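You operate a simulated robot arm through the tools that you are given. There is no shell and no other tool.

You run a simulated robot arm. Do the job below in one go: nothing can be reset, and whatever is moved stays where it is left.

JOB
Berth the red ship at berth 1 and lower crane 3's boom over it.
Fine: slide the ship in to the pier and drop both its latches over the bollards before the red handwheel brings the boom down; its containers stay aboard; leave the other controls.

Only the result counts: the job must be done as asked and must still hold three seconds after the hand-in. Knocking over, shifting, dropping, spilling or breaking anything else fails it.

ROBOT AND FRAMES
A 7-joint arm with a two-finger parallel gripper, fixed in place. Base frame: the origin is at the foot of the arm, x ahead of it, y to its left, z up; the work surface is at about z = 760. Units: mm, rad, N and s.
Its first joint turns from -2.601 to 2.601 rad. Payload 3.43 kg.
The TCP is the grasp point between the finger pads, 30 mm short of the fingertips. In the tool frame z runs along the fingers and y along their closing line. The gripper opens to 94 mm. The fingers are 28 mm wide and 10 mm thick; the gripper's body (50 by 96 mm) begins 55 mm behind the TCP.
Orientation is that of the tool frame in the base frame, as a unit quaternion [w, x, y, z]. With the fingers straight down and closing along the base's y, the tool's x points along the base's -x, its y along +y and its z along -z.

CONTROLS
- The arm moves only by the tool jog_arm. Its argument "deltas" is one flat list of numbers, 6 for each row, row after row: the shift along the base's x, y, z in units of 400 mm (1.0 is 400 mm), then the turn, a rotation vector about the base's x, y, z in units of 90 degrees (1.0 is 90 degrees). In form: [x, y, z, rx, ry, rz, x, y, z, rx, ry, rz, ...]. A call has 1 to 20 rows; each row is the pose to reach, as a shift and turn from the pose commanded when the call began. "jaw" is the opening in per cent of the stroke, from 0 (shut) to 100 (fully open), set as the call begins (left out, the last holds). A call with a number of a shift or a turn outside -1 to 1 is refused whole. Each row takes 0.2 s and may step no farther than 50 mm and 0.15 rad from the row before; otherwise, or with a gripper value out of range, the whole call is refused. Where a pose cannot be reached the arm comes as near as it can. A force on the tool above 40 N (or 10 N above the force at the start of the call, whichever is more), or a blocked arm, ends the call early, and 0.2 s more pass. Each finger travels about 45 mm/s and halts on what it meets, pressing with about 26 N; the grip force reading is that of the motor and also rises with nothing between the fingers. The clock runs only during rows and for 0.2 s after the last one: add rows that repeat a pose to give the fingers time. The reply holds the time, the measured pose of the TCP, the force on the tool along the base axes, the opening and the grip force, in the units named above and with some noise, with the torque about the TCP (base axes, N m) and any sound that the robot's microphone picked up.
- Cameras (640 x 400 px; columns grow to the right, rows downward): "scene" is fixed at [50.9, -651.2, 1375.7]; the picture's right is [-0.25, -0.97, 0.00], its down [-0.64, 0.16, -0.75] and it looks along [0.73, -0.19, -0.66] (base axes); focal length 214 px, centre (320, 200). "wrist" rides on the gripper at [76, 14, -102] in the tool frame; the picture's right is [-0.18, 0.98, 0.00], its down [-0.75, -0.14, -0.64] and it looks along [-0.63, -0.12, 0.77] (tool axes); focal length 243 px, centre (320, 200). There is no depth. A picture from a camera that has moved, and an enlarged one, comes with that camera's place and axes in the base frame and with its lens.
- camera(camera): a new picture of that camera. The clock stands still meanwhile.
- inspect(camera, box): a new picture of the part [left, top, right, bottom] of that camera's present view, enlarged. The clock stands still meanwhile.
- close_job(): hands the job in; it is judged then, once.

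Places have to be worked out from the pictures, the camera data and where the tool is seen. Open the gripper and draw the arm clear of the work before you hand the job in, unless the task says otherwise.

The tools are called after "Request:" as name(argument=value, ...) on one line, values as JSON. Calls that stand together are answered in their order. jog_arm: Moves the arm, as the interface text tells. Its arguments: {"type":"object","properties":{"deltas":{"type":"array"},"jaw":{"type":"number"}},"required":["deltas"]} The other tools are called the same way: camera (camera) takes a picture; inspect (camera, box) takes an enlarged picture of a part of a camera's view; close_job () hands the job in.

At the start:

```text
clock: 0.0
tcp_pos: [684.6, -713.3, 1109.7]
tcp_rot: [0.001, 0.001, 1.0, 0.0]
ft_force: [0.7, 0.1, -0.6]
wrist_torque: [0.0, -0.04, -0.02]
grip_width: 94.1
gripper_force: 0.0
```

scene: 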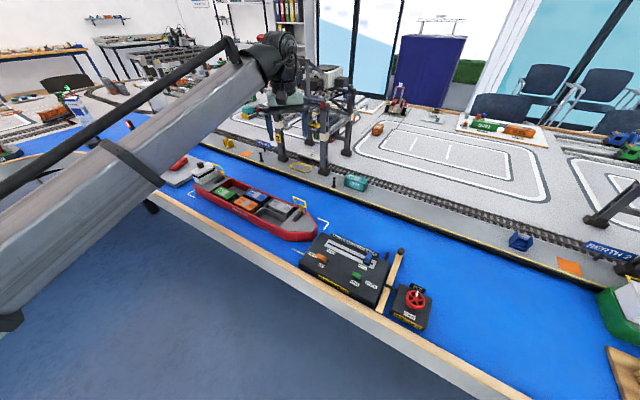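
wrist: 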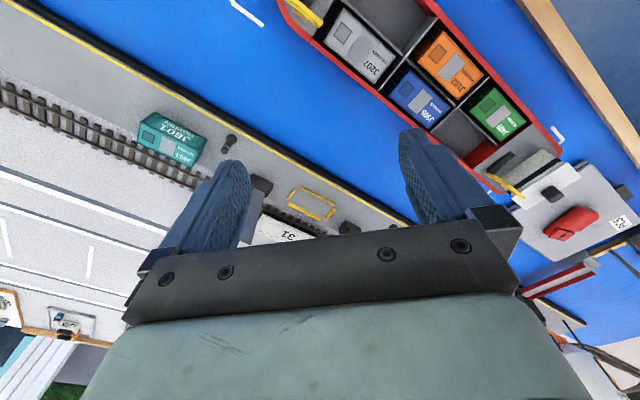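

The first pictures show the red ship lying off the pier, with a control board and a red handwheel to its right. I'll enlarge the parts to work out the layout before moving.

Request:
inspect(camera="scene", box=[150, 130, 340, 250])

Request:
inspect(camera="scene", box=[280, 220, 450, 340])

Request:
inspect(camera="scene", box=[230, 50, 410, 200])

Request:
inspect(camera="wrist", box=[220, 0, 640, 260])

Request:
inspect(camera="scene", box=[440, 180, 640, 400])

```text
3.33 times, centred on (245, 190) of scene
camera zoom: at [50.9, -651.2, 1375.7], right [-0.25, -0.97, 0.0], down [-0.64, 0.16, -0.75], along [0.73, -0.19, -0.66], focal length 715 px, centre (570, 233)
```

zoom: 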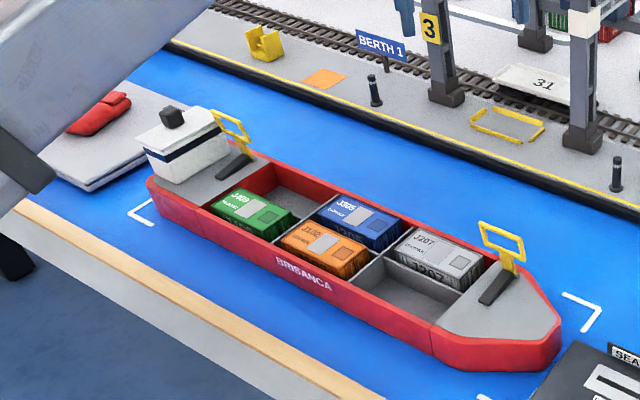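

```text
3.33 times, centred on (365, 280) of scene
camera zoom: at [50.9, -651.2, 1375.7], right [-0.25, -0.97, 0.0], down [-0.64, 0.16, -0.75], along [0.73, -0.19, -0.66], focal length 715 px, centre (170, -67)
```

zoom: 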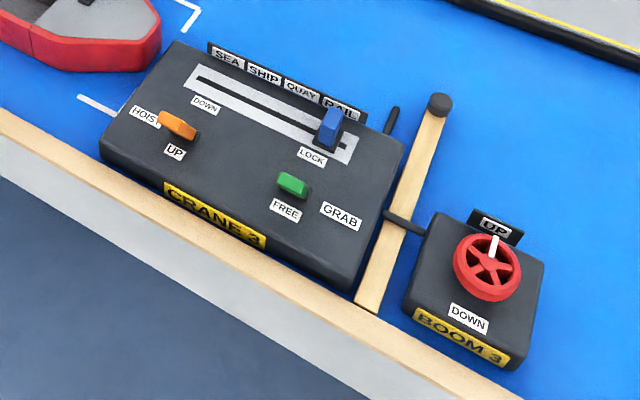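

```text
2.67 times, centred on (320, 125) of scene
camera zoom: at [50.9, -651.2, 1375.7], right [-0.25, -0.97, 0.0], down [-0.64, 0.16, -0.75], along [0.73, -0.19, -0.66], focal length 572 px, centre (320, 400)
```

zoom: 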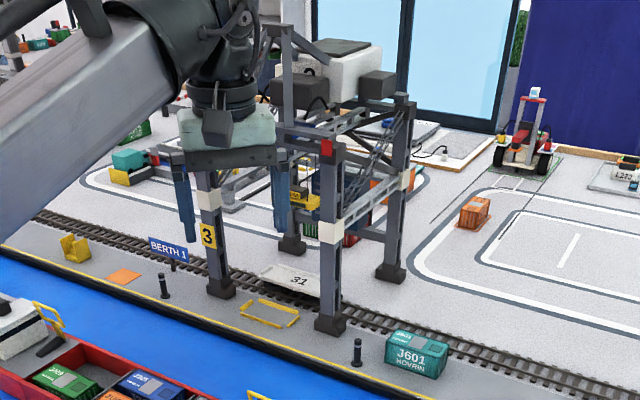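

```text
1.52 times, centred on (430, 130) of wrist
camera zoom: at [606.8, -697.7, 1210.0], right [0.19, 0.98, 0.0], down [0.75, -0.14, 0.64], along [0.63, -0.12, -0.77], focal length 370 px, centre (152, 307)
```

zoom: 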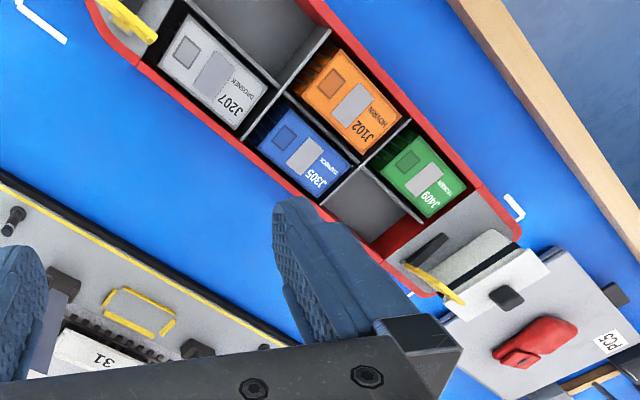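

```text
1.82 times, centred on (540, 290) of scene
camera zoom: at [50.9, -651.2, 1375.7], right [-0.25, -0.97, 0.0], down [-0.64, 0.16, -0.75], along [0.73, -0.19, -0.66], focal length 390 px, centre (-80, 36)
```

zoom: 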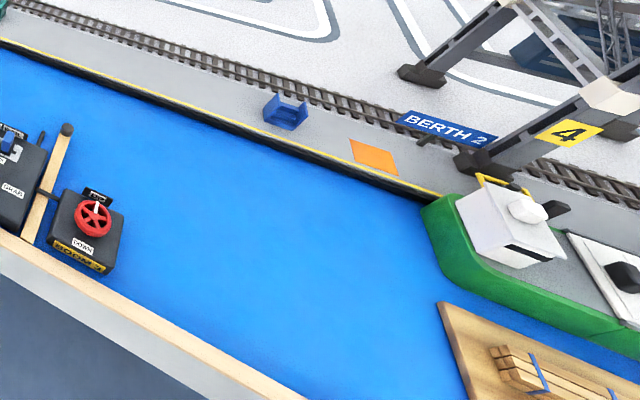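

The ship lies diagonally, roughly parallel to the pier, which runs along about (-0.71, -0.70). Its latches look to be near (623,-732) and (943,-427), and the bollards near (780,-905) and (1082,-601). I'll back the arm off at height for a better wrist view.

Request:
jog_arm(deltas=[-0.075, 0.06, 0, 0, 0, 0, -0.15, 0.12, 0, 0, 0, 0, -0.225, 0.18, 0, 0, 0, 0, -0.3, 0.24, 0, 0, 0, 0, -0.375, 0.3, 0, 0, 0, 0], jaw=0)

Request:
camera(camera="wrist")

Request:
camera(camera="scene")

```text
clock: 1.2
tcp_pos: [530.8, -590.8, 1108.5]
tcp_rot: [0.0, 0.001, 1.0, 0.0]
ft_force: [-0.1, -0.4, -0.1]
wrist_torque: [0.01, -0.04, -0.01]
grip_width: 0.0
gripper_force: 10.6
```

```text
taken
camera wrist: at [454.2, -575.7, 1209.8], right [0.18, 0.98, 0.0], down [0.75, -0.14, 0.64], along [0.63, -0.12, -0.77], focal length 243 px, centre (320, 200)
```

wrist: 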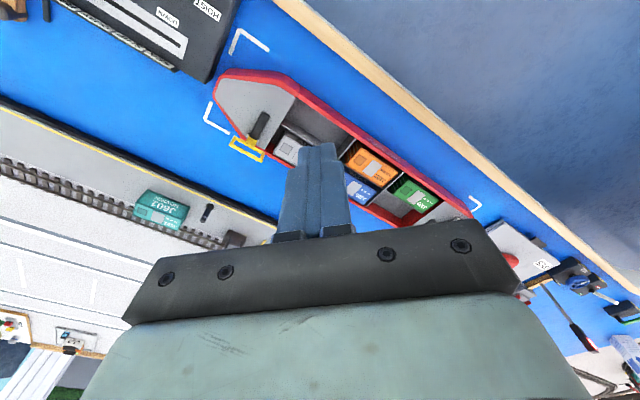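

```text
taken
```

scene: 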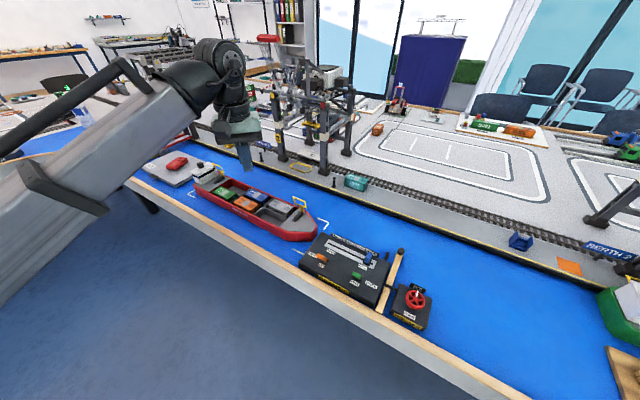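

The wrist view is upside-down relative to the scene, and the gripper covers part of it. I'll yaw the tool −45° so the camera faces the pier, and move back a little toward the base.

Request:
jog_arm(deltas=[-0.03, 0.05, 0, 0, 0, -0.084, -0.06, 0.1, 0, 0, 0, -0.167, -0.09, 0.15, 0, 0, 0, -0.25, -0.12, 0.2, 0, 0, 0, -0.333, -0.13, 0.23, 0, 0, 0, -0.417, -0.14, 0.25, 0, 0, 0, -0.5])

Request:
camera(camera="wrist")

Request:
inspect(camera="wrist", box=[0, 0, 640, 250])

```text
clock: 2.2
tcp_pos: [492.9, -520.9, 1107.4]
tcp_rot: [0.004, 0.228, 0.974, -0.003]
ft_force: [2.4, -0.3, -3.5]
wrist_torque: [-0.15, 0.18, -0.14]
grip_width: 0.0
gripper_force: 25.7
stopped in row 4: the force on the tool passed its limit at 60 N (the readings are from after the stop); the commanded pose is now the measured one
```

```text
taken
camera wrist: at [428.9, -474.1, 1209.7], right [0.6, 0.8, 0.0], down [0.61, -0.46, 0.65], along [0.52, -0.39, -0.76], focal length 243 px, centre (320, 200)
```

wrist: 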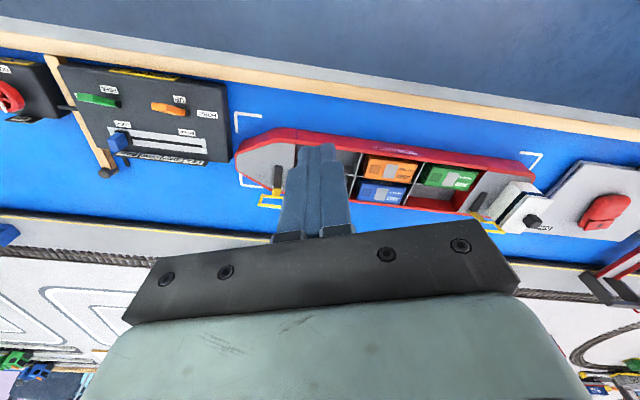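

```text
1.00 times, centred on (320, 125) of wrist (not enlarged: the box is as wide or as high as the picture)
camera zoom: at [428.9, -474.1, 1209.7], right [0.6, 0.8, 0.0], down [0.61, -0.46, 0.65], along [0.52, -0.39, -0.76], focal length 243 px, centre (320, 275)
```

zoom: 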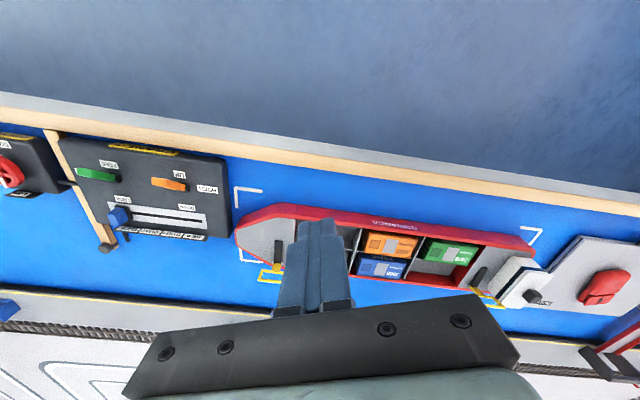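

The arm stopped in row 4 on a force spike in mid-air, perhaps a joint limit, contact with itself or a transient. I'll check the scene picture before going on.

Request:
camera(camera="scene")

```text
taken
```

scene: 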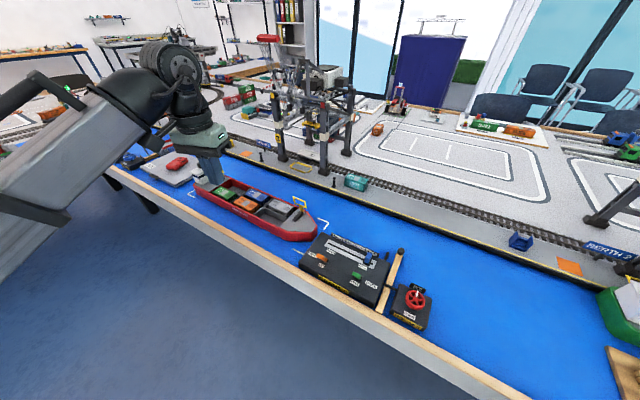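

The bow latch triangulates to a hinge at about (603,-709,815), with an upright yellow loop at about (605,-721,876). I need a better view of the bollards and pier, so I'll move outward over the ship and finish the yaw to −45°.

Request:
jog_arm(deltas=[0.08, -0.05, 0, 0, 0, -0.05, 0.16, -0.1, 0, 0, 0, -0.1, 0.24, -0.15, 0, 0, 0, -0.15, 0.32, -0.2, 0, 0, 0, -0.207, 0.4, -0.25, 0, 0, 0, -0.207, 0.48, -0.3, 0, 0, 0, -0.207])

Request:
camera(camera="wrist")

Request:
inspect(camera="scene", box=[160, 120, 360, 245])

```text
clock: 3.6
tcp_pos: [686.6, -641.2, 1107.5]
tcp_rot: [0.003, 0.382, 0.924, -0.003]
ft_force: [-0.5, -0.4, 0.5]
wrist_torque: [0.0, 0.02, 0.03]
grip_width: 0.1
gripper_force: 26.1
```

```text
taken
camera wrist: at [641.0, -576.8, 1209.1], right [0.82, 0.57, 0.0], down [0.43, -0.63, 0.65], along [0.37, -0.54, -0.76], focal length 243 px, centre (320, 200)
```

wrist: 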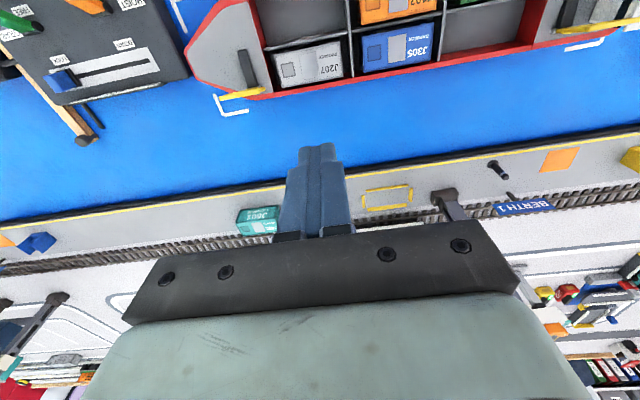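

```text
3.20 times, centred on (260, 182) of scene
camera zoom: at [50.9, -651.2, 1375.7], right [-0.25, -0.97, 0.0], down [-0.64, 0.16, -0.75], along [0.73, -0.19, -0.66], focal length 686 px, centre (512, 256)
```

zoom: 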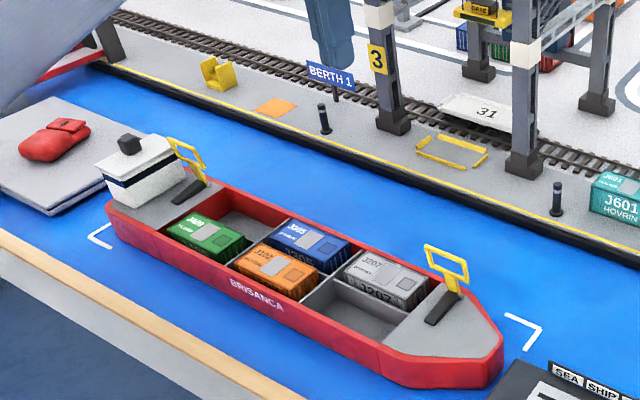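

The bollards and latches are now all in view, so I'll enlarge each one for accurate triangulation.

Request:
inspect(camera="wrist", box=[440, 130, 560, 220])

Request:
inspect(camera="wrist", box=[180, 0, 420, 150])

Request:
inspect(camera="wrist", box=[420, 0, 640, 140])

Request:
inspect(camera="wrist", box=[0, 0, 210, 150])

```text
4.44 times, centred on (500, 175) of wrist
camera zoom: at [641.0, -576.8, 1209.1], right [0.82, 0.57, 0.0], down [0.43, -0.63, 0.65], along [0.37, -0.54, -0.76], focal length 1078 px, centre (-480, 311)
```

zoom: 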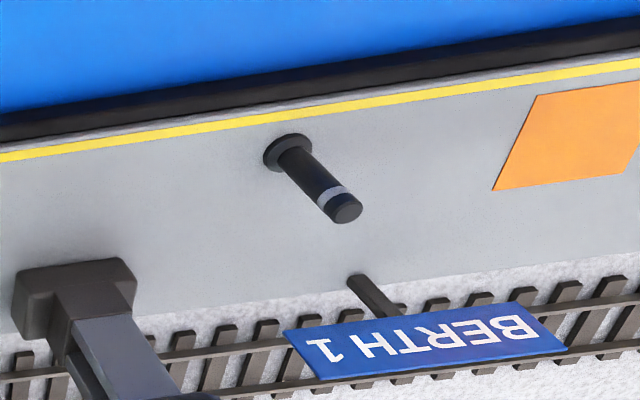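

```text
2.67 times, centred on (300, 75) of wrist
camera zoom: at [641.0, -576.8, 1209.1], right [0.82, 0.57, 0.0], down [0.43, -0.63, 0.65], along [0.37, -0.54, -0.76], focal length 647 px, centre (373, 533)
```

zoom: 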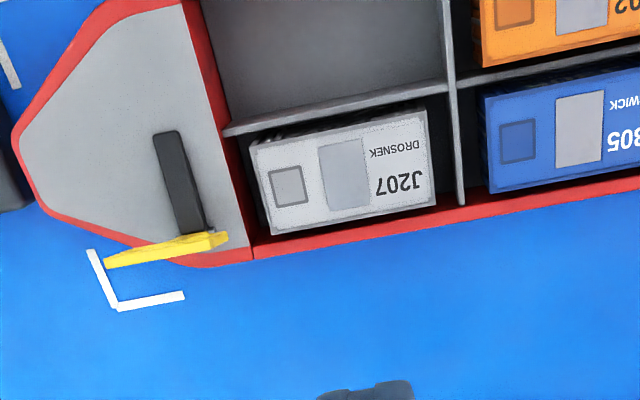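

```text
2.86 times, centred on (530, 70) of wrist
camera zoom: at [641.0, -576.8, 1209.1], right [0.82, 0.57, 0.0], down [0.43, -0.63, 0.65], along [0.37, -0.54, -0.76], focal length 693 px, centre (-280, 571)
```

zoom: 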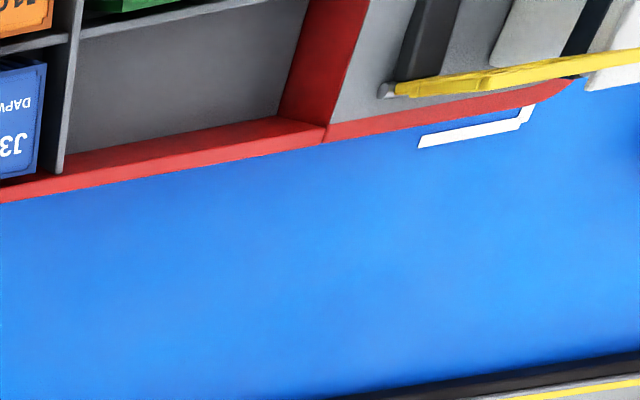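

```text
2.67 times, centred on (105, 75) of wrist
camera zoom: at [641.0, -576.8, 1209.1], right [0.82, 0.57, 0.0], down [0.43, -0.63, 0.65], along [0.37, -0.54, -0.76], focal length 647 px, centre (893, 533)
```

zoom: 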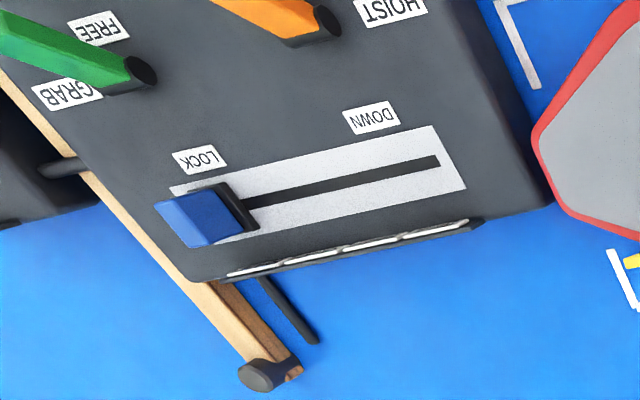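

Triangulation gives these values, with n pointing to the pier along (0.707,-0.707) and s along (-0.707,-0.707):

| Feature | n | s |
|---|---|---|
| Bollard A | 1190 | −344 |
| Bollard B | 1190 | 88 |
| Pier face | ≈1155 | – |
| Hull | 861 to 970 | −426 to 164 |
| Latch hinges | ≈955 | – |

The ship has to move about 180 mm along n. I'll open the jaws as a two-point pusher, tilt 30° outward, and go to the near side of the hull amidships, staying high for now.

Request:
jog_arm(deltas=[-0.005, 0.065, -0.03, -0.04, -0.04, 0, -0.011, 0.13, -0.08, -0.08, -0.08, 0, -0.017, 0.195, -0.13, -0.12, -0.12, 0, -0.023, 0.26, -0.18, -0.16, -0.16, 0, -0.029, 0.32, -0.22, -0.2, -0.2, 0, -0.035, 0.385, -0.268, -0.2357, -0.2357, 0], jaw=100)

Request:
camera(camera="wrist")

Request:
camera(camera="scene")

```text
clock: 5.0
tcp_pos: [669.6, -488.1, 999.0]
tcp_rot: [0.242, 0.369, 0.891, -0.103]
ft_force: [0.4, 0.1, 0.1]
wrist_torque: [0.05, 0.01, -0.01]
grip_width: 93.9
gripper_force: 0.0
```

```text
taken
camera wrist: at [595.9, -394.8, 1048.2], right [0.81, 0.58, 0.09], down [0.13, -0.33, 0.94], along [0.57, -0.74, -0.34], focal length 243 px, centre (320, 200)
```

wrist: 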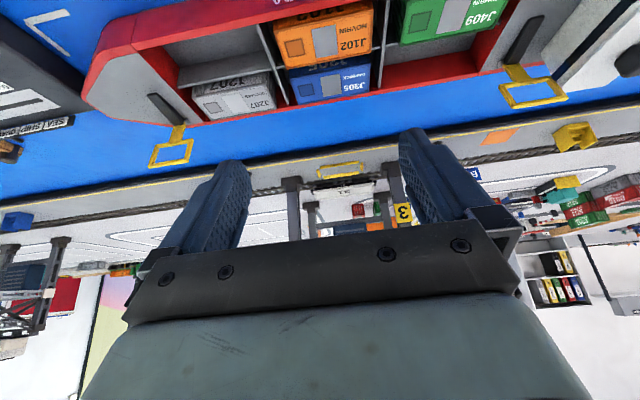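

```text
taken
```

scene: 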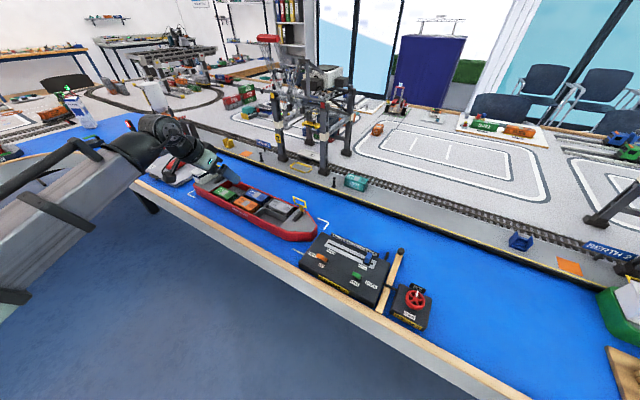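

The tilted pose holds at n≈819, s≈−128, and the latches are visible as loops on stems. I'll descend beside the near hull side to z≈850 and look.

Request:
jog_arm(deltas=[0, 0, -0.08, 0, 0, 0, 0, 0, -0.16, 0, 0, 0, 0, 0, -0.24, 0, 0, 0, 0, 0, -0.32, 0, 0, 0, 0, 0, -0.37, 0, 0, 0])

Request:
inspect(camera="scene", box=[130, 120, 330, 245])

Request:
camera(camera="wrist")

```text
clock: 6.2
tcp_pos: [669.5, -487.9, 853.3]
tcp_rot: [0.242, 0.369, 0.891, -0.103]
ft_force: [0.4, 0.1, -0.5]
wrist_torque: [-0.01, -0.01, 0.01]
grip_width: 94.1
gripper_force: 0.0
```

```text
3.20 times, centred on (230, 182) of scene
camera zoom: at [50.9, -651.2, 1375.7], right [-0.25, -0.97, 0.0], down [-0.64, 0.16, -0.75], along [0.73, -0.19, -0.66], focal length 686 px, centre (608, 256)
```

zoom: 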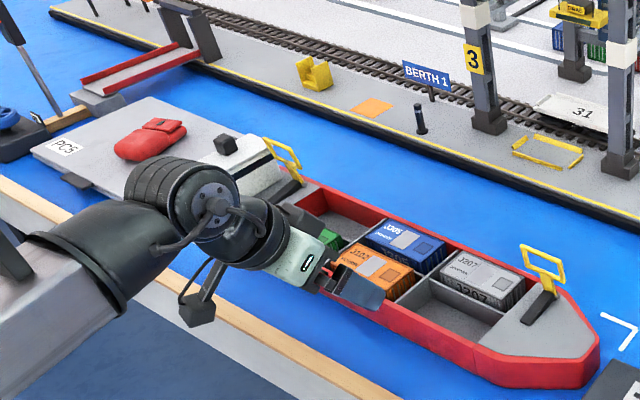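

```text
taken
camera wrist: at [596.1, -394.4, 901.6], right [0.81, 0.58, 0.09], down [0.13, -0.33, 0.94], along [0.57, -0.74, -0.34], focal length 243 px, centre (320, 200)
```

wrist: 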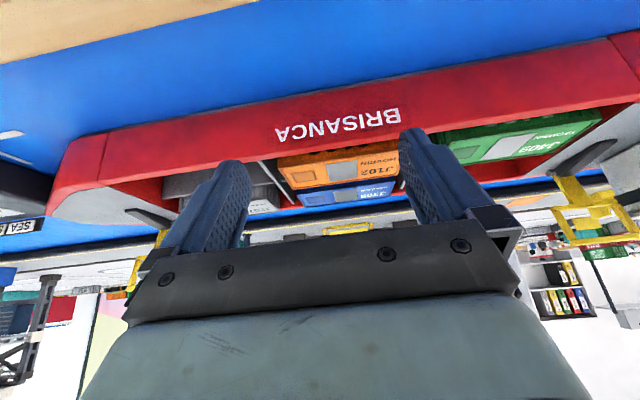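

The fingertips are just outboard of the near hull side, which I put at n≈855–866 with its rim at z≈807. I'll back off 10 mm, descend to z≈805, and then check.

Request:
jog_arm(deltas=[-0.0175, 0.0175, 0, 0, 0, 0, -0.0175, 0.0175, -0.06, 0, 0, 0, -0.0175, 0.0175, -0.12, 0, 0, 0])

Request:
camera(camera="wrist")

Request:
inspect(camera="scene", box=[180, 160, 300, 235])

```text
clock: 7.0
tcp_pos: [663.6, -479.9, 803.6]
tcp_rot: [0.242, 0.369, 0.891, -0.103]
ft_force: [-0.1, -0.5, -0.1]
wrist_torque: [0.0, -0.02, -0.02]
grip_width: 94.3
gripper_force: 0.0
```

```text
taken
camera wrist: at [589.1, -386.3, 853.1], right [0.81, 0.58, 0.09], down [0.13, -0.33, 0.94], along [0.57, -0.74, -0.34], focal length 243 px, centre (320, 200)
```

wrist: 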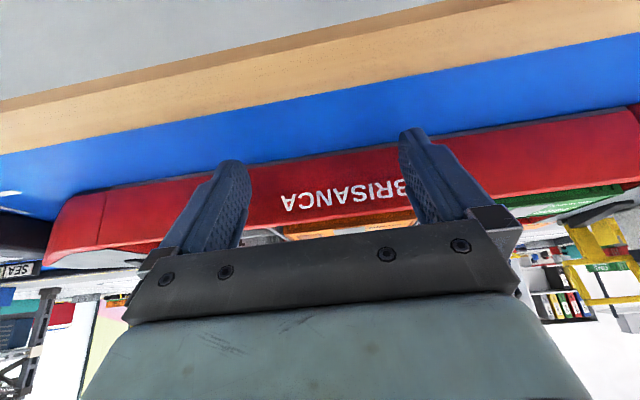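

```text
5.33 times, centred on (240, 198) of scene
camera zoom: at [50.9, -651.2, 1375.7], right [-0.25, -0.97, 0.0], down [-0.64, 0.16, -0.75], along [0.73, -0.19, -0.66], focal length 1144 px, centre (747, 213)
```

zoom: 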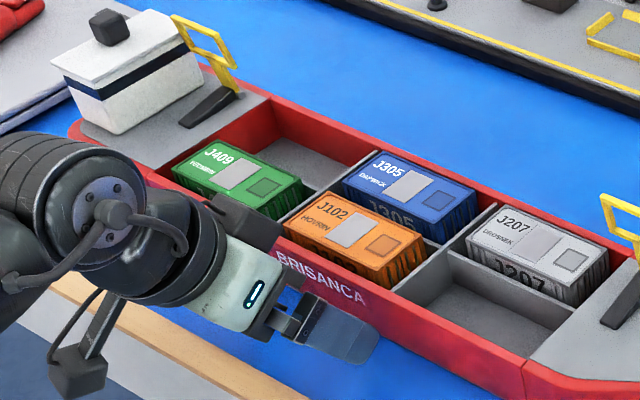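

I'm clear of the hull with the tips at z≈775. I'll push slowly toward the pier at 10 mm per row and watch the force and the ship's heading.

Request:
jog_arm(deltas=[0.0177, -0.0177, 0, 0, 0, 0, 0.0354, -0.0354, 0, 0, 0, 0, 0.053, -0.053, 0, 0, 0, 0, 0.0707, -0.0707, 0, 0, 0, 0, 0.0884, -0.0884, 0, 0, 0, 0, 0.106, -0.106, 0, 0, 0, 0, 0.124, -0.124, 0, 0, 0, 0])

Request:
inspect(camera="scene", box=[150, 120, 350, 245])

Request:
camera(camera="wrist")

```text
clock: 8.6
tcp_pos: [713.7, -530.7, 805.2]
tcp_rot: [0.243, 0.369, 0.891, -0.103]
ft_force: [-2.8, 2.0, -2.0]
wrist_torque: [-0.02, 0.13, 0.09]
grip_width: 94.0
gripper_force: 0.0
```

```text
3.20 times, centred on (250, 182) of scene
camera zoom: at [50.9, -651.2, 1375.7], right [-0.25, -0.97, 0.0], down [-0.64, 0.16, -0.75], along [0.73, -0.19, -0.66], focal length 686 px, centre (544, 256)
```

zoom: 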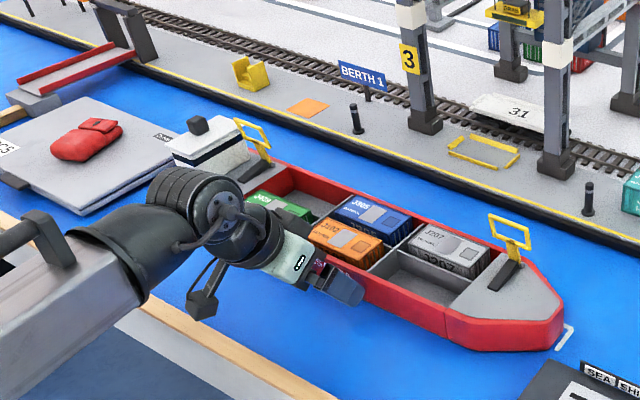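

```text
taken
camera wrist: at [639.6, -436.4, 855.0], right [0.81, 0.58, 0.09], down [0.13, -0.33, 0.94], along [0.57, -0.74, -0.34], focal length 243 px, centre (320, 200)
```

wrist: 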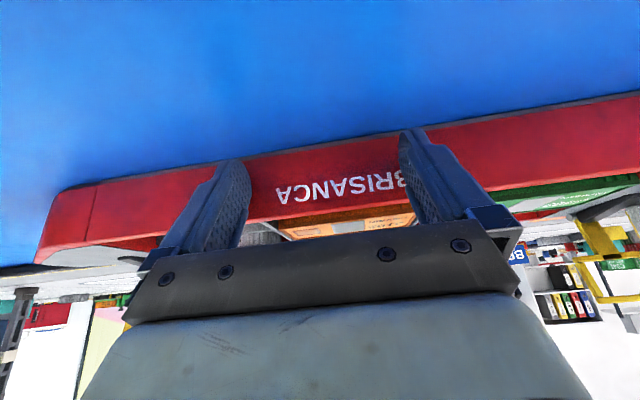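

The ship slides with only about 4 N and has moved roughly 45–50 mm, still parallel to the pier. I'll push another 80 mm.

Request:
jog_arm(deltas=[0.0177, -0.0177, 0, 0, 0, 0, 0.0354, -0.0354, 0, 0, 0, 0, 0.053, -0.053, 0, 0, 0, 0, 0.0707, -0.0707, 0, 0, 0, 0, 0.0884, -0.0884, 0, 0, 0, 0, 0.106, -0.106, 0, 0, 0, 0, 0.124, -0.124, 0, 0, 0, 0, 0.1414, -0.1414, 0, 0, 0, 0])

Request:
inspect(camera="scene", box=[150, 120, 350, 245])

Request:
camera(camera="wrist")

```text
clock: 10.4
tcp_pos: [770.8, -586.7, 804.9]
tcp_rot: [0.242, 0.369, 0.892, -0.102]
ft_force: [-1.9, 3.2, 1.1]
wrist_torque: [0.03, -0.01, 0.14]
grip_width: 94.1
gripper_force: 0.1
```

```text
3.20 times, centred on (250, 182) of scene
camera zoom: at [50.9, -651.2, 1375.7], right [-0.25, -0.97, 0.0], down [-0.64, 0.16, -0.75], along [0.73, -0.19, -0.66], focal length 686 px, centre (544, 256)
```

zoom: 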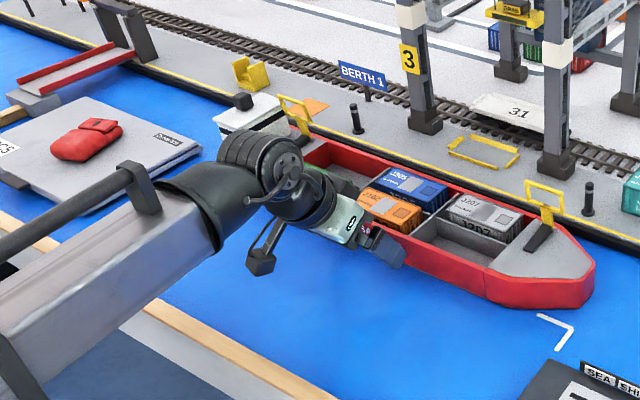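

```text
taken
camera wrist: at [696.1, -492.9, 854.4], right [0.81, 0.58, 0.09], down [0.13, -0.33, 0.94], along [0.57, -0.74, -0.34], focal length 243 px, centre (320, 200)
```

wrist: 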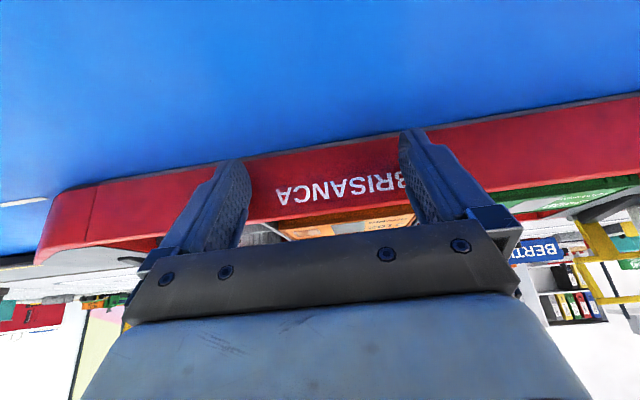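

The ship is about 130 mm in and parallel, with n_tcp at 960. I'll push another 40 mm, then continue in finer steps until contact with the pier shows.

Request:
jog_arm(deltas=[0.0177, -0.0177, 0, 0, 0, 0, 0.0354, -0.0354, 0, 0, 0, 0, 0.053, -0.053, 0, 0, 0, 0, 0.0707, -0.0707, 0, 0, 0, 0])

Request:
inspect(camera="scene", box=[190, 120, 350, 220])

Request:
camera(camera="wrist")

```text
clock: 11.4
tcp_pos: [797.4, -613.1, 805.0]
tcp_rot: [0.241, 0.369, 0.892, -0.103]
ft_force: [-6.7, 7.1, -1.7]
wrist_torque: [0.14, 0.18, 0.25]
grip_width: 93.7
gripper_force: 0.0
```

```text
4.00 times, centred on (270, 170) of scene
camera zoom: at [50.9, -651.2, 1375.7], right [-0.25, -0.97, 0.0], down [-0.64, 0.16, -0.75], along [0.73, -0.19, -0.66], focal length 858 px, centre (520, 320)
```

zoom: 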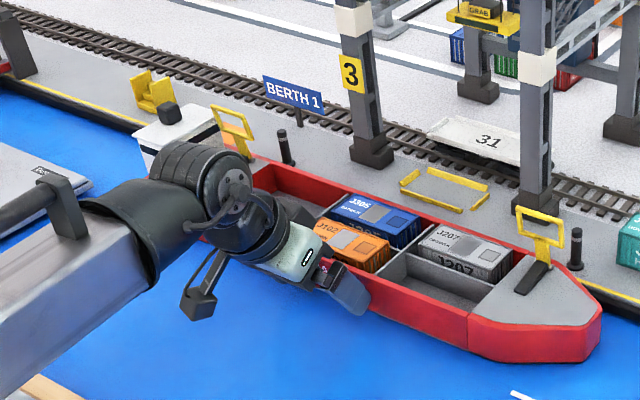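

```text
taken
camera wrist: at [723.3, -520.3, 854.5], right [0.81, 0.58, 0.09], down [0.13, -0.33, 0.94], along [0.57, -0.74, -0.34], focal length 243 px, centre (320, 200)
```

wrist: 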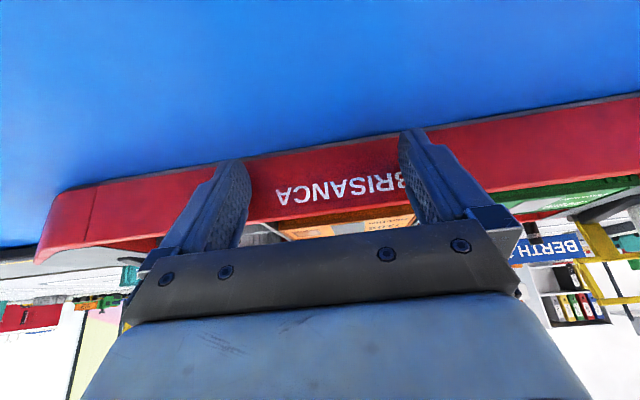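

The force rose to about 10 N at n_tcp≈997, so the hull may be touching the fender. I'll push in 4 mm rows to seat it.

Request:
jog_arm(deltas=[0.007, -0.007, 0, 0, 0, 0, 0.014, -0.014, 0, 0, 0, 0, 0.021, -0.021, 0, 0, 0, 0])

Request:
inspect(camera="scene", box=[190, 120, 350, 220])

```text
clock: 11.9
tcp_pos: [796.0, -614.7, 805.3]
tcp_rot: [0.237, 0.369, 0.893, -0.101]
ft_force: [-5.0, 4.5, 2.6]
wrist_torque: [0.05, -0.04, 0.18]
grip_width: 94.0
gripper_force: 0.2
stopped in row 2: the force on the tool passed its limit at 45 N (the readings are from after the stop); the commanded pose is now the measured one
```

```text
4.00 times, centred on (270, 170) of scene
camera zoom: at [50.9, -651.2, 1375.7], right [-0.25, -0.97, 0.0], down [-0.64, 0.16, -0.75], along [0.73, -0.19, -0.66], focal length 858 px, centre (520, 320)
```

zoom: 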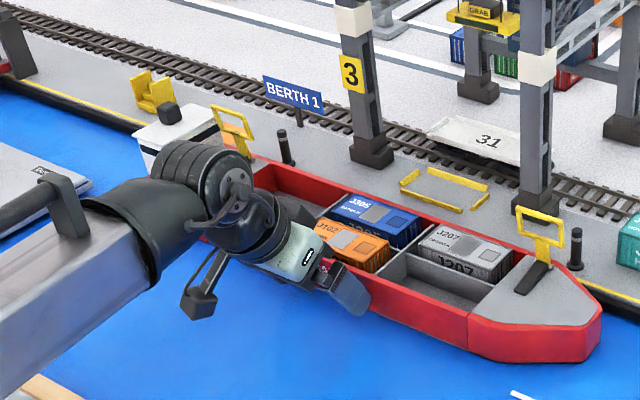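

The 45 N spike says the hull is firmly against the pier. I'll back away from the hull, rise, and inspect how it lies and how the latches line up with the bollards.

Request:
jog_arm(deltas=[-0.03, 0.03, 0, 0, 0, 0, -0.07, 0.07, 0, 0, 0, 0, -0.1, 0.1, 0.03, 0, 0, 0, -0.1, 0.1, 0.13, 0, 0, 0, -0.1, 0.1, 0.23, 0, 0, 0, -0.1, 0.1, 0.33, 0, 0, 0, -0.1, 0.1, 0.43, 0, 0, 0, -0.1, 0.1, 0.53, 0, 0, 0])

Request:
camera(camera="wrist")

Request:
inspect(camera="scene", box=[190, 120, 350, 220])

```text
clock: 13.7
tcp_pos: [758.7, -574.5, 1015.7]
tcp_rot: [0.237, 0.368, 0.893, -0.101]
ft_force: [-0.6, -0.6, -0.7]
wrist_torque: [0.01, -0.01, 0.0]
grip_width: 93.9
gripper_force: 0.1
```

```text
taken
camera wrist: at [684.4, -481.5, 1066.5], right [0.81, 0.58, 0.09], down [0.14, -0.33, 0.93], along [0.57, -0.74, -0.35], focal length 243 px, centre (320, 200)
```

wrist: 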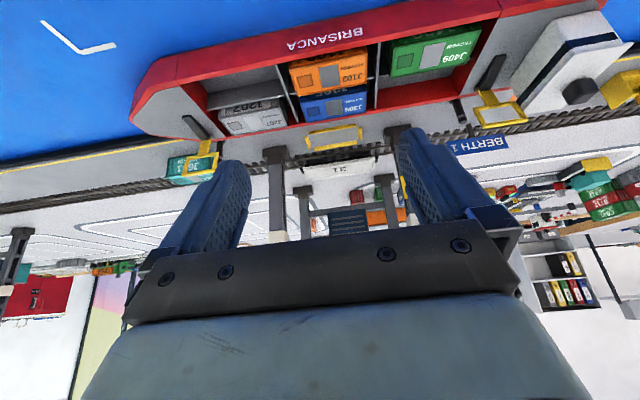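

```text
4.00 times, centred on (270, 170) of scene
camera zoom: at [50.9, -651.2, 1375.7], right [-0.25, -0.97, 0.0], down [-0.64, 0.16, -0.75], along [0.73, -0.19, -0.66], focal length 858 px, centre (520, 320)
```

zoom: 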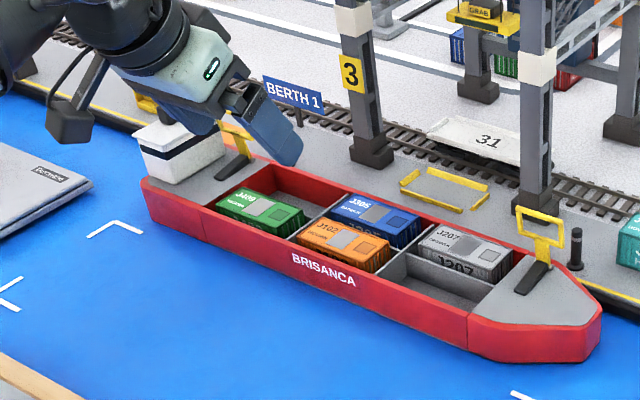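

The ship lies alongside. I'll enlarge both ends in the wrist view to check the gap and latch alignment.

Request:
inspect(camera="wrist", box=[120, 80, 280, 190])

Request:
inspect(camera="wrist", box=[420, 30, 620, 160])

Request:
inspect(camera="scene", box=[280, 155, 350, 200])

```text
3.64 times, centred on (200, 135) of wrist
camera zoom: at [684.4, -481.5, 1066.5], right [0.81, 0.58, 0.09], down [0.14, -0.33, 0.93], along [0.57, -0.74, -0.35], focal length 882 px, centre (756, 436)
```

zoom: 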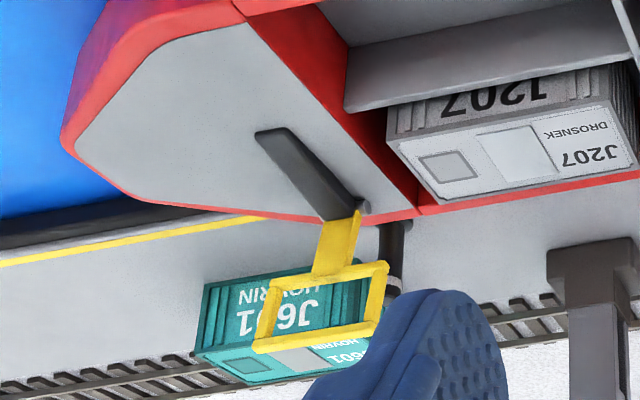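

```text
3.08 times, centred on (520, 95) of wrist
camera zoom: at [684.4, -481.5, 1066.5], right [0.81, 0.58, 0.09], down [0.14, -0.33, 0.93], along [0.57, -0.74, -0.35], focal length 746 px, centre (-295, 523)
```

zoom: 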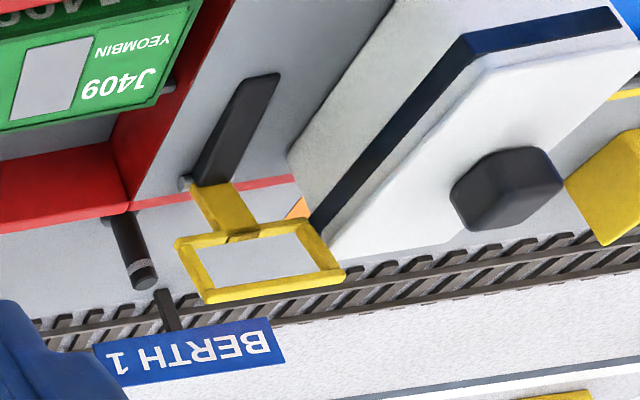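

```text
8.89 times, centred on (315, 178) of scene
camera zoom: at [50.9, -651.2, 1375.7], right [-0.25, -0.97, 0.0], down [-0.64, 0.16, -0.75], along [0.73, -0.19, -0.66], focal length 1906 px, centre (364, 400)
```

zoom: 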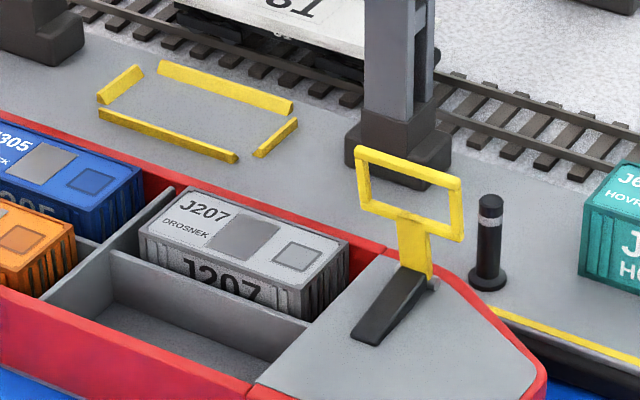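

The hull is against the fender, but both latches sit about 12 mm too far toward the stern: the bow latch is at s≈77 against bollard 88, and the stern latch at ≈−357 against −344. The loops might not clear the bollards there. I'll nudge the ship +12 mm along s by pushing closed fingers against the bow wall of the empty near-side cell, so first I'll hover above that cell.

Request:
jog_arm(deltas=[-0.012, -0.087, 0, 0, 0, 0, -0.023, -0.175, 0, 0, 0, 0, -0.035, -0.262, 0, 0, 0, 0, -0.046, -0.35, 0, 0, 0, 0, -0.058, -0.4375, 0, 0, 0, 0, -0.058, -0.4375, -0.09, 0, 0, 0, -0.058, -0.4375, -0.18, 0, 0, 0, -0.058, -0.4375, -0.29, 0, 0, 0], jaw=0)

Request:
camera(camera="wrist")

Request:
inspect(camera="scene", box=[220, 120, 350, 205])

```text
clock: 15.5
tcp_pos: [735.9, -749.3, 897.8]
tcp_rot: [0.238, 0.369, 0.893, -0.101]
ft_force: [0.5, 0.4, -0.2]
wrist_torque: [0.01, 0.0, 0.01]
grip_width: 0.0
gripper_force: 25.8
```

```text
taken
camera wrist: at [661.4, -655.4, 948.8], right [0.81, 0.58, 0.09], down [0.14, -0.33, 0.93], along [0.57, -0.74, -0.35], focal length 243 px, centre (320, 200)
```

wrist: 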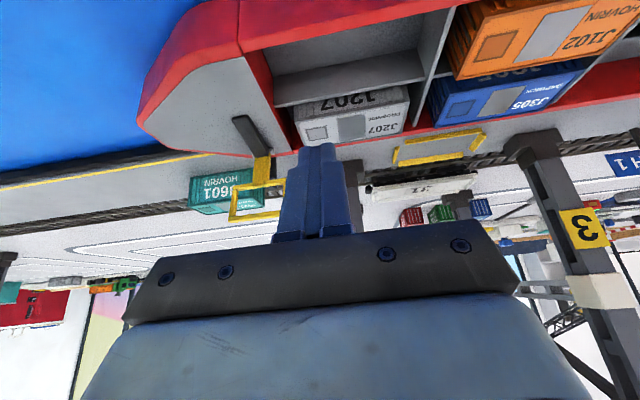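

```text
4.71 times, centred on (285, 162) of scene
camera zoom: at [50.9, -651.2, 1375.7], right [-0.25, -0.97, 0.0], down [-0.64, 0.16, -0.75], along [0.73, -0.19, -0.66], focal length 1009 px, centre (485, 376)
```

zoom: 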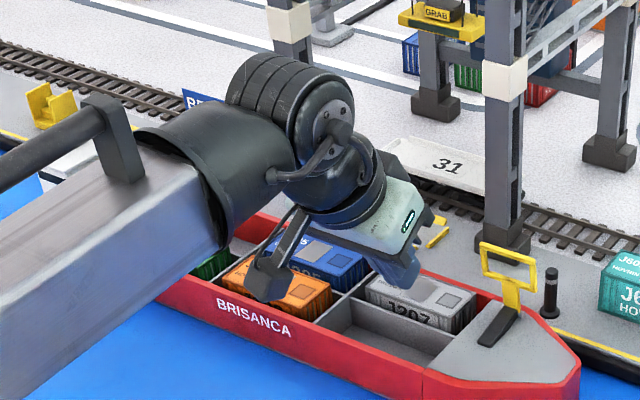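

From this view the empty cell spans n≈1034–1085, with its bow wall at s≈33. The fingers at n=1050, s≈10 fit, so I'll lower the tips about 18 mm below the rim.

Request:
jog_arm(deltas=[0, 0, -0.06, 0, 0, 0, 0, 0, -0.12, 0, 0, 0, 0, 0, -0.16, 0, 0, 0, 0, 0, -0.19, 0, 0, 0])

Request:
camera(camera="wrist")

Request:
inspect(camera="scene", box=[240, 150, 350, 220])

```text
clock: 16.5
tcp_pos: [734.6, -749.8, 823.5]
tcp_rot: [0.238, 0.37, 0.892, -0.101]
ft_force: [0.1, -0.2, 0.5]
wrist_torque: [-0.01, 0.02, -0.01]
grip_width: 0.0
gripper_force: 25.8
```

```text
taken
camera wrist: at [661.9, -656.7, 873.7], right [0.81, 0.58, 0.09], down [0.14, -0.33, 0.93], along [0.57, -0.74, -0.35], focal length 243 px, centre (320, 200)
```

wrist: 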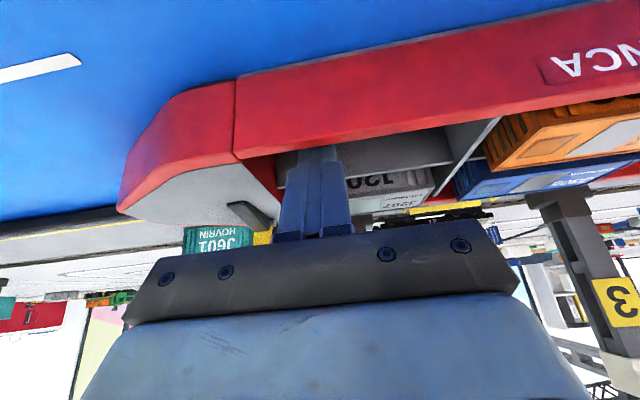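

```text
5.71 times, centred on (295, 185) of scene
camera zoom: at [50.9, -651.2, 1375.7], right [-0.25, -0.97, 0.0], down [-0.64, 0.16, -0.75], along [0.73, -0.19, -0.66], focal length 1226 px, centre (463, 286)
```

zoom: 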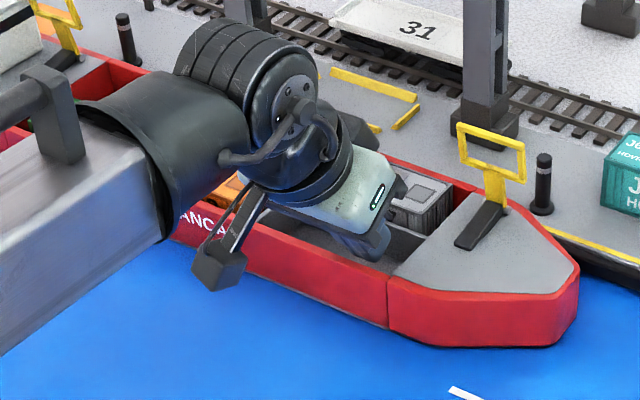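

The fingers are inside the cell without contact. I'll push along +s in small steps, watching for contact with the bow wall.

Request:
jog_arm(deltas=[-0.0106, -0.0106, 0, 0, 0, 0, -0.0212, -0.0212, 0, 0, 0, 0, -0.0283, -0.0283, 0, 0, 0, 0, -0.0354, -0.0354, 0, 0, 0, 0])

Request:
inspect(camera="scene", box=[280, 155, 350, 200])

Request:
inspect(camera="wrist", box=[160, 60, 480, 260])

```text
clock: 17.5
tcp_pos: [720.8, -764.8, 823.1]
tcp_rot: [0.238, 0.37, 0.893, -0.101]
ft_force: [0.9, 0.0, 0.1]
wrist_torque: [-0.02, -0.01, 0.04]
grip_width: 0.0
gripper_force: 26.6
```

```text
8.89 times, centred on (315, 178) of scene
camera zoom: at [50.9, -651.2, 1375.7], right [-0.25, -0.97, 0.0], down [-0.64, 0.16, -0.75], along [0.73, -0.19, -0.66], focal length 1906 px, centre (364, 400)
```

zoom: 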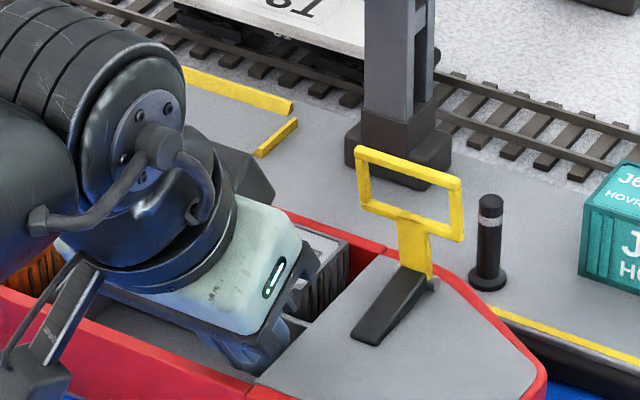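

```text
2.00 times, centred on (320, 160) of wrist
camera zoom: at [647.2, -671.5, 873.9], right [0.81, 0.58, 0.09], down [0.14, -0.33, 0.93], along [0.57, -0.74, -0.35], focal length 485 px, centre (320, 280)
```

zoom: 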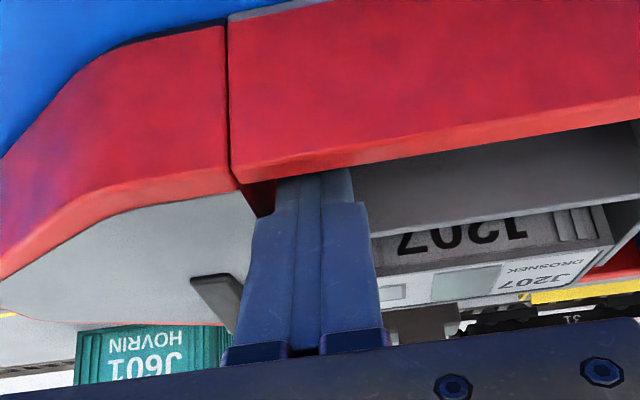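

There's no contact yet at s≈31 and the latch hasn't moved. I'll continue in 4 mm rows.

Request:
jog_arm(deltas=[-0.0071, -0.0071, 0, 0, 0, 0, -0.0141, -0.0141, 0, 0, 0, 0, -0.0212, -0.0212, 0, 0, 0, 0])

Request:
inspect(camera="scene", box=[280, 155, 350, 200])

```text
clock: 18.3
tcp_pos: [712.7, -772.2, 824.6]
tcp_rot: [0.238, 0.369, 0.893, -0.1]
ft_force: [3.7, 2.2, -2.0]
wrist_torque: [0.15, -0.09, 0.05]
grip_width: 0.0
gripper_force: 25.9
```

```text
8.89 times, centred on (315, 178) of scene
camera zoom: at [50.9, -651.2, 1375.7], right [-0.25, -0.97, 0.0], down [-0.64, 0.16, -0.75], along [0.73, -0.19, -0.66], focal length 1906 px, centre (364, 400)
```

zoom: 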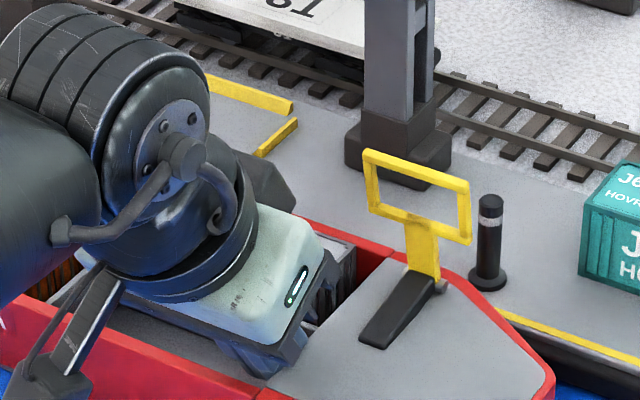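

The ship follows, having moved about 4 mm in s with around 4 N. I'll push 8 mm more.

Request:
jog_arm(deltas=[-0.0071, -0.0071, 0, 0, 0, 0, -0.0141, -0.0141, 0, 0, 0, 0])

Request:
inspect(camera="scene", box=[280, 155, 350, 200])

Request:
camera(camera="scene")

```text
clock: 18.9
tcp_pos: [705.2, -779.6, 824.5]
tcp_rot: [0.238, 0.37, 0.892, -0.101]
ft_force: [2.1, 4.5, 1.2]
wrist_torque: [0.11, -0.05, 0.09]
grip_width: 0.0
gripper_force: 25.9
```

```text
8.89 times, centred on (315, 178) of scene
camera zoom: at [50.9, -651.2, 1375.7], right [-0.25, -0.97, 0.0], down [-0.64, 0.16, -0.75], along [0.73, -0.19, -0.66], focal length 1906 px, centre (364, 400)
```

zoom: 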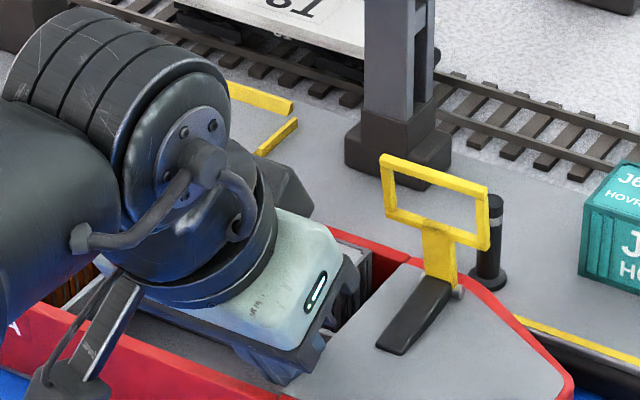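

```text
taken
```

scene: 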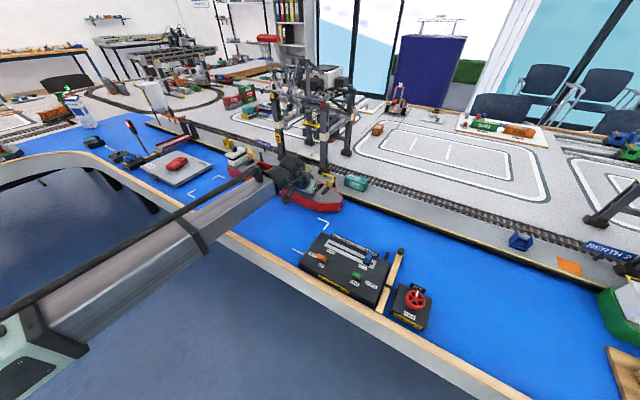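

The latch moved about 12–13 mm along s, so its hinge is now at s≈87.5 against bollard 88–89. I'll back off the wall, lift out, and check both ends.

Request:
jog_arm(deltas=[0.0177, 0.0177, 0, 0, 0, 0, 0.0354, 0.0354, 0, 0, 0, 0, 0.0354, 0.0354, 0.08, 0, 0, 0, 0.0354, 0.0354, 0.18, 0, 0, 0, 0.0354, 0.0354, 0.28, 0, 0, 0, 0.09, 0.09, 0.38, 0, 0, 0, 0.16, 0.16, 0.46, 0, 0, 0])

Request:
camera(camera="wrist")

Request:
inspect(camera="scene", box=[200, 120, 350, 215])

```text
refused: row 6 steps farther than a row can; nothing moved
```

```text
taken
camera wrist: at [632.3, -685.2, 875.0], right [0.81, 0.58, 0.09], down [0.14, -0.33, 0.93], along [0.57, -0.74, -0.35], focal length 243 px, centre (320, 200)
```

wrist: 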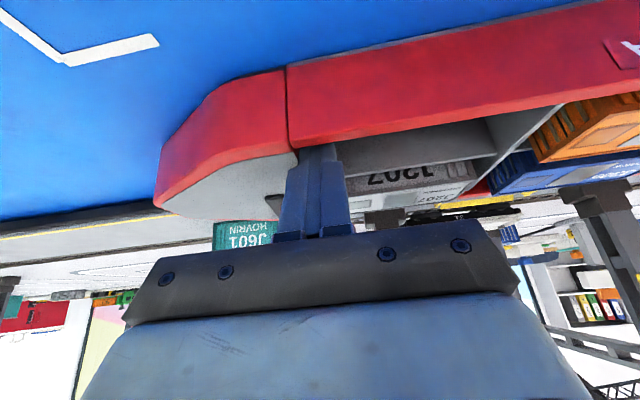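

```text
4.21 times, centred on (275, 168) of scene
camera zoom: at [50.9, -651.2, 1375.7], right [-0.25, -0.97, 0.0], down [-0.64, 0.16, -0.75], along [0.73, -0.19, -0.66], focal length 903 px, centre (510, 337)
```

zoom: 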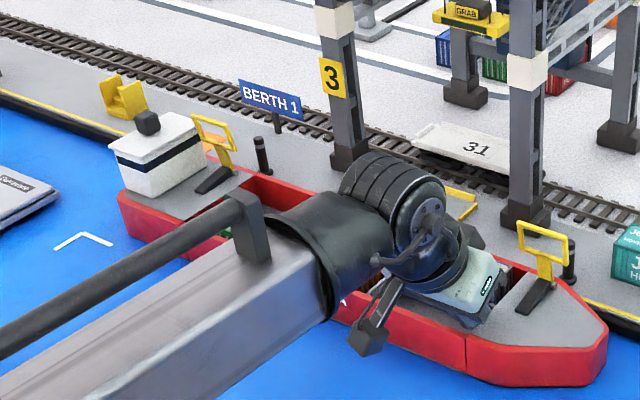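

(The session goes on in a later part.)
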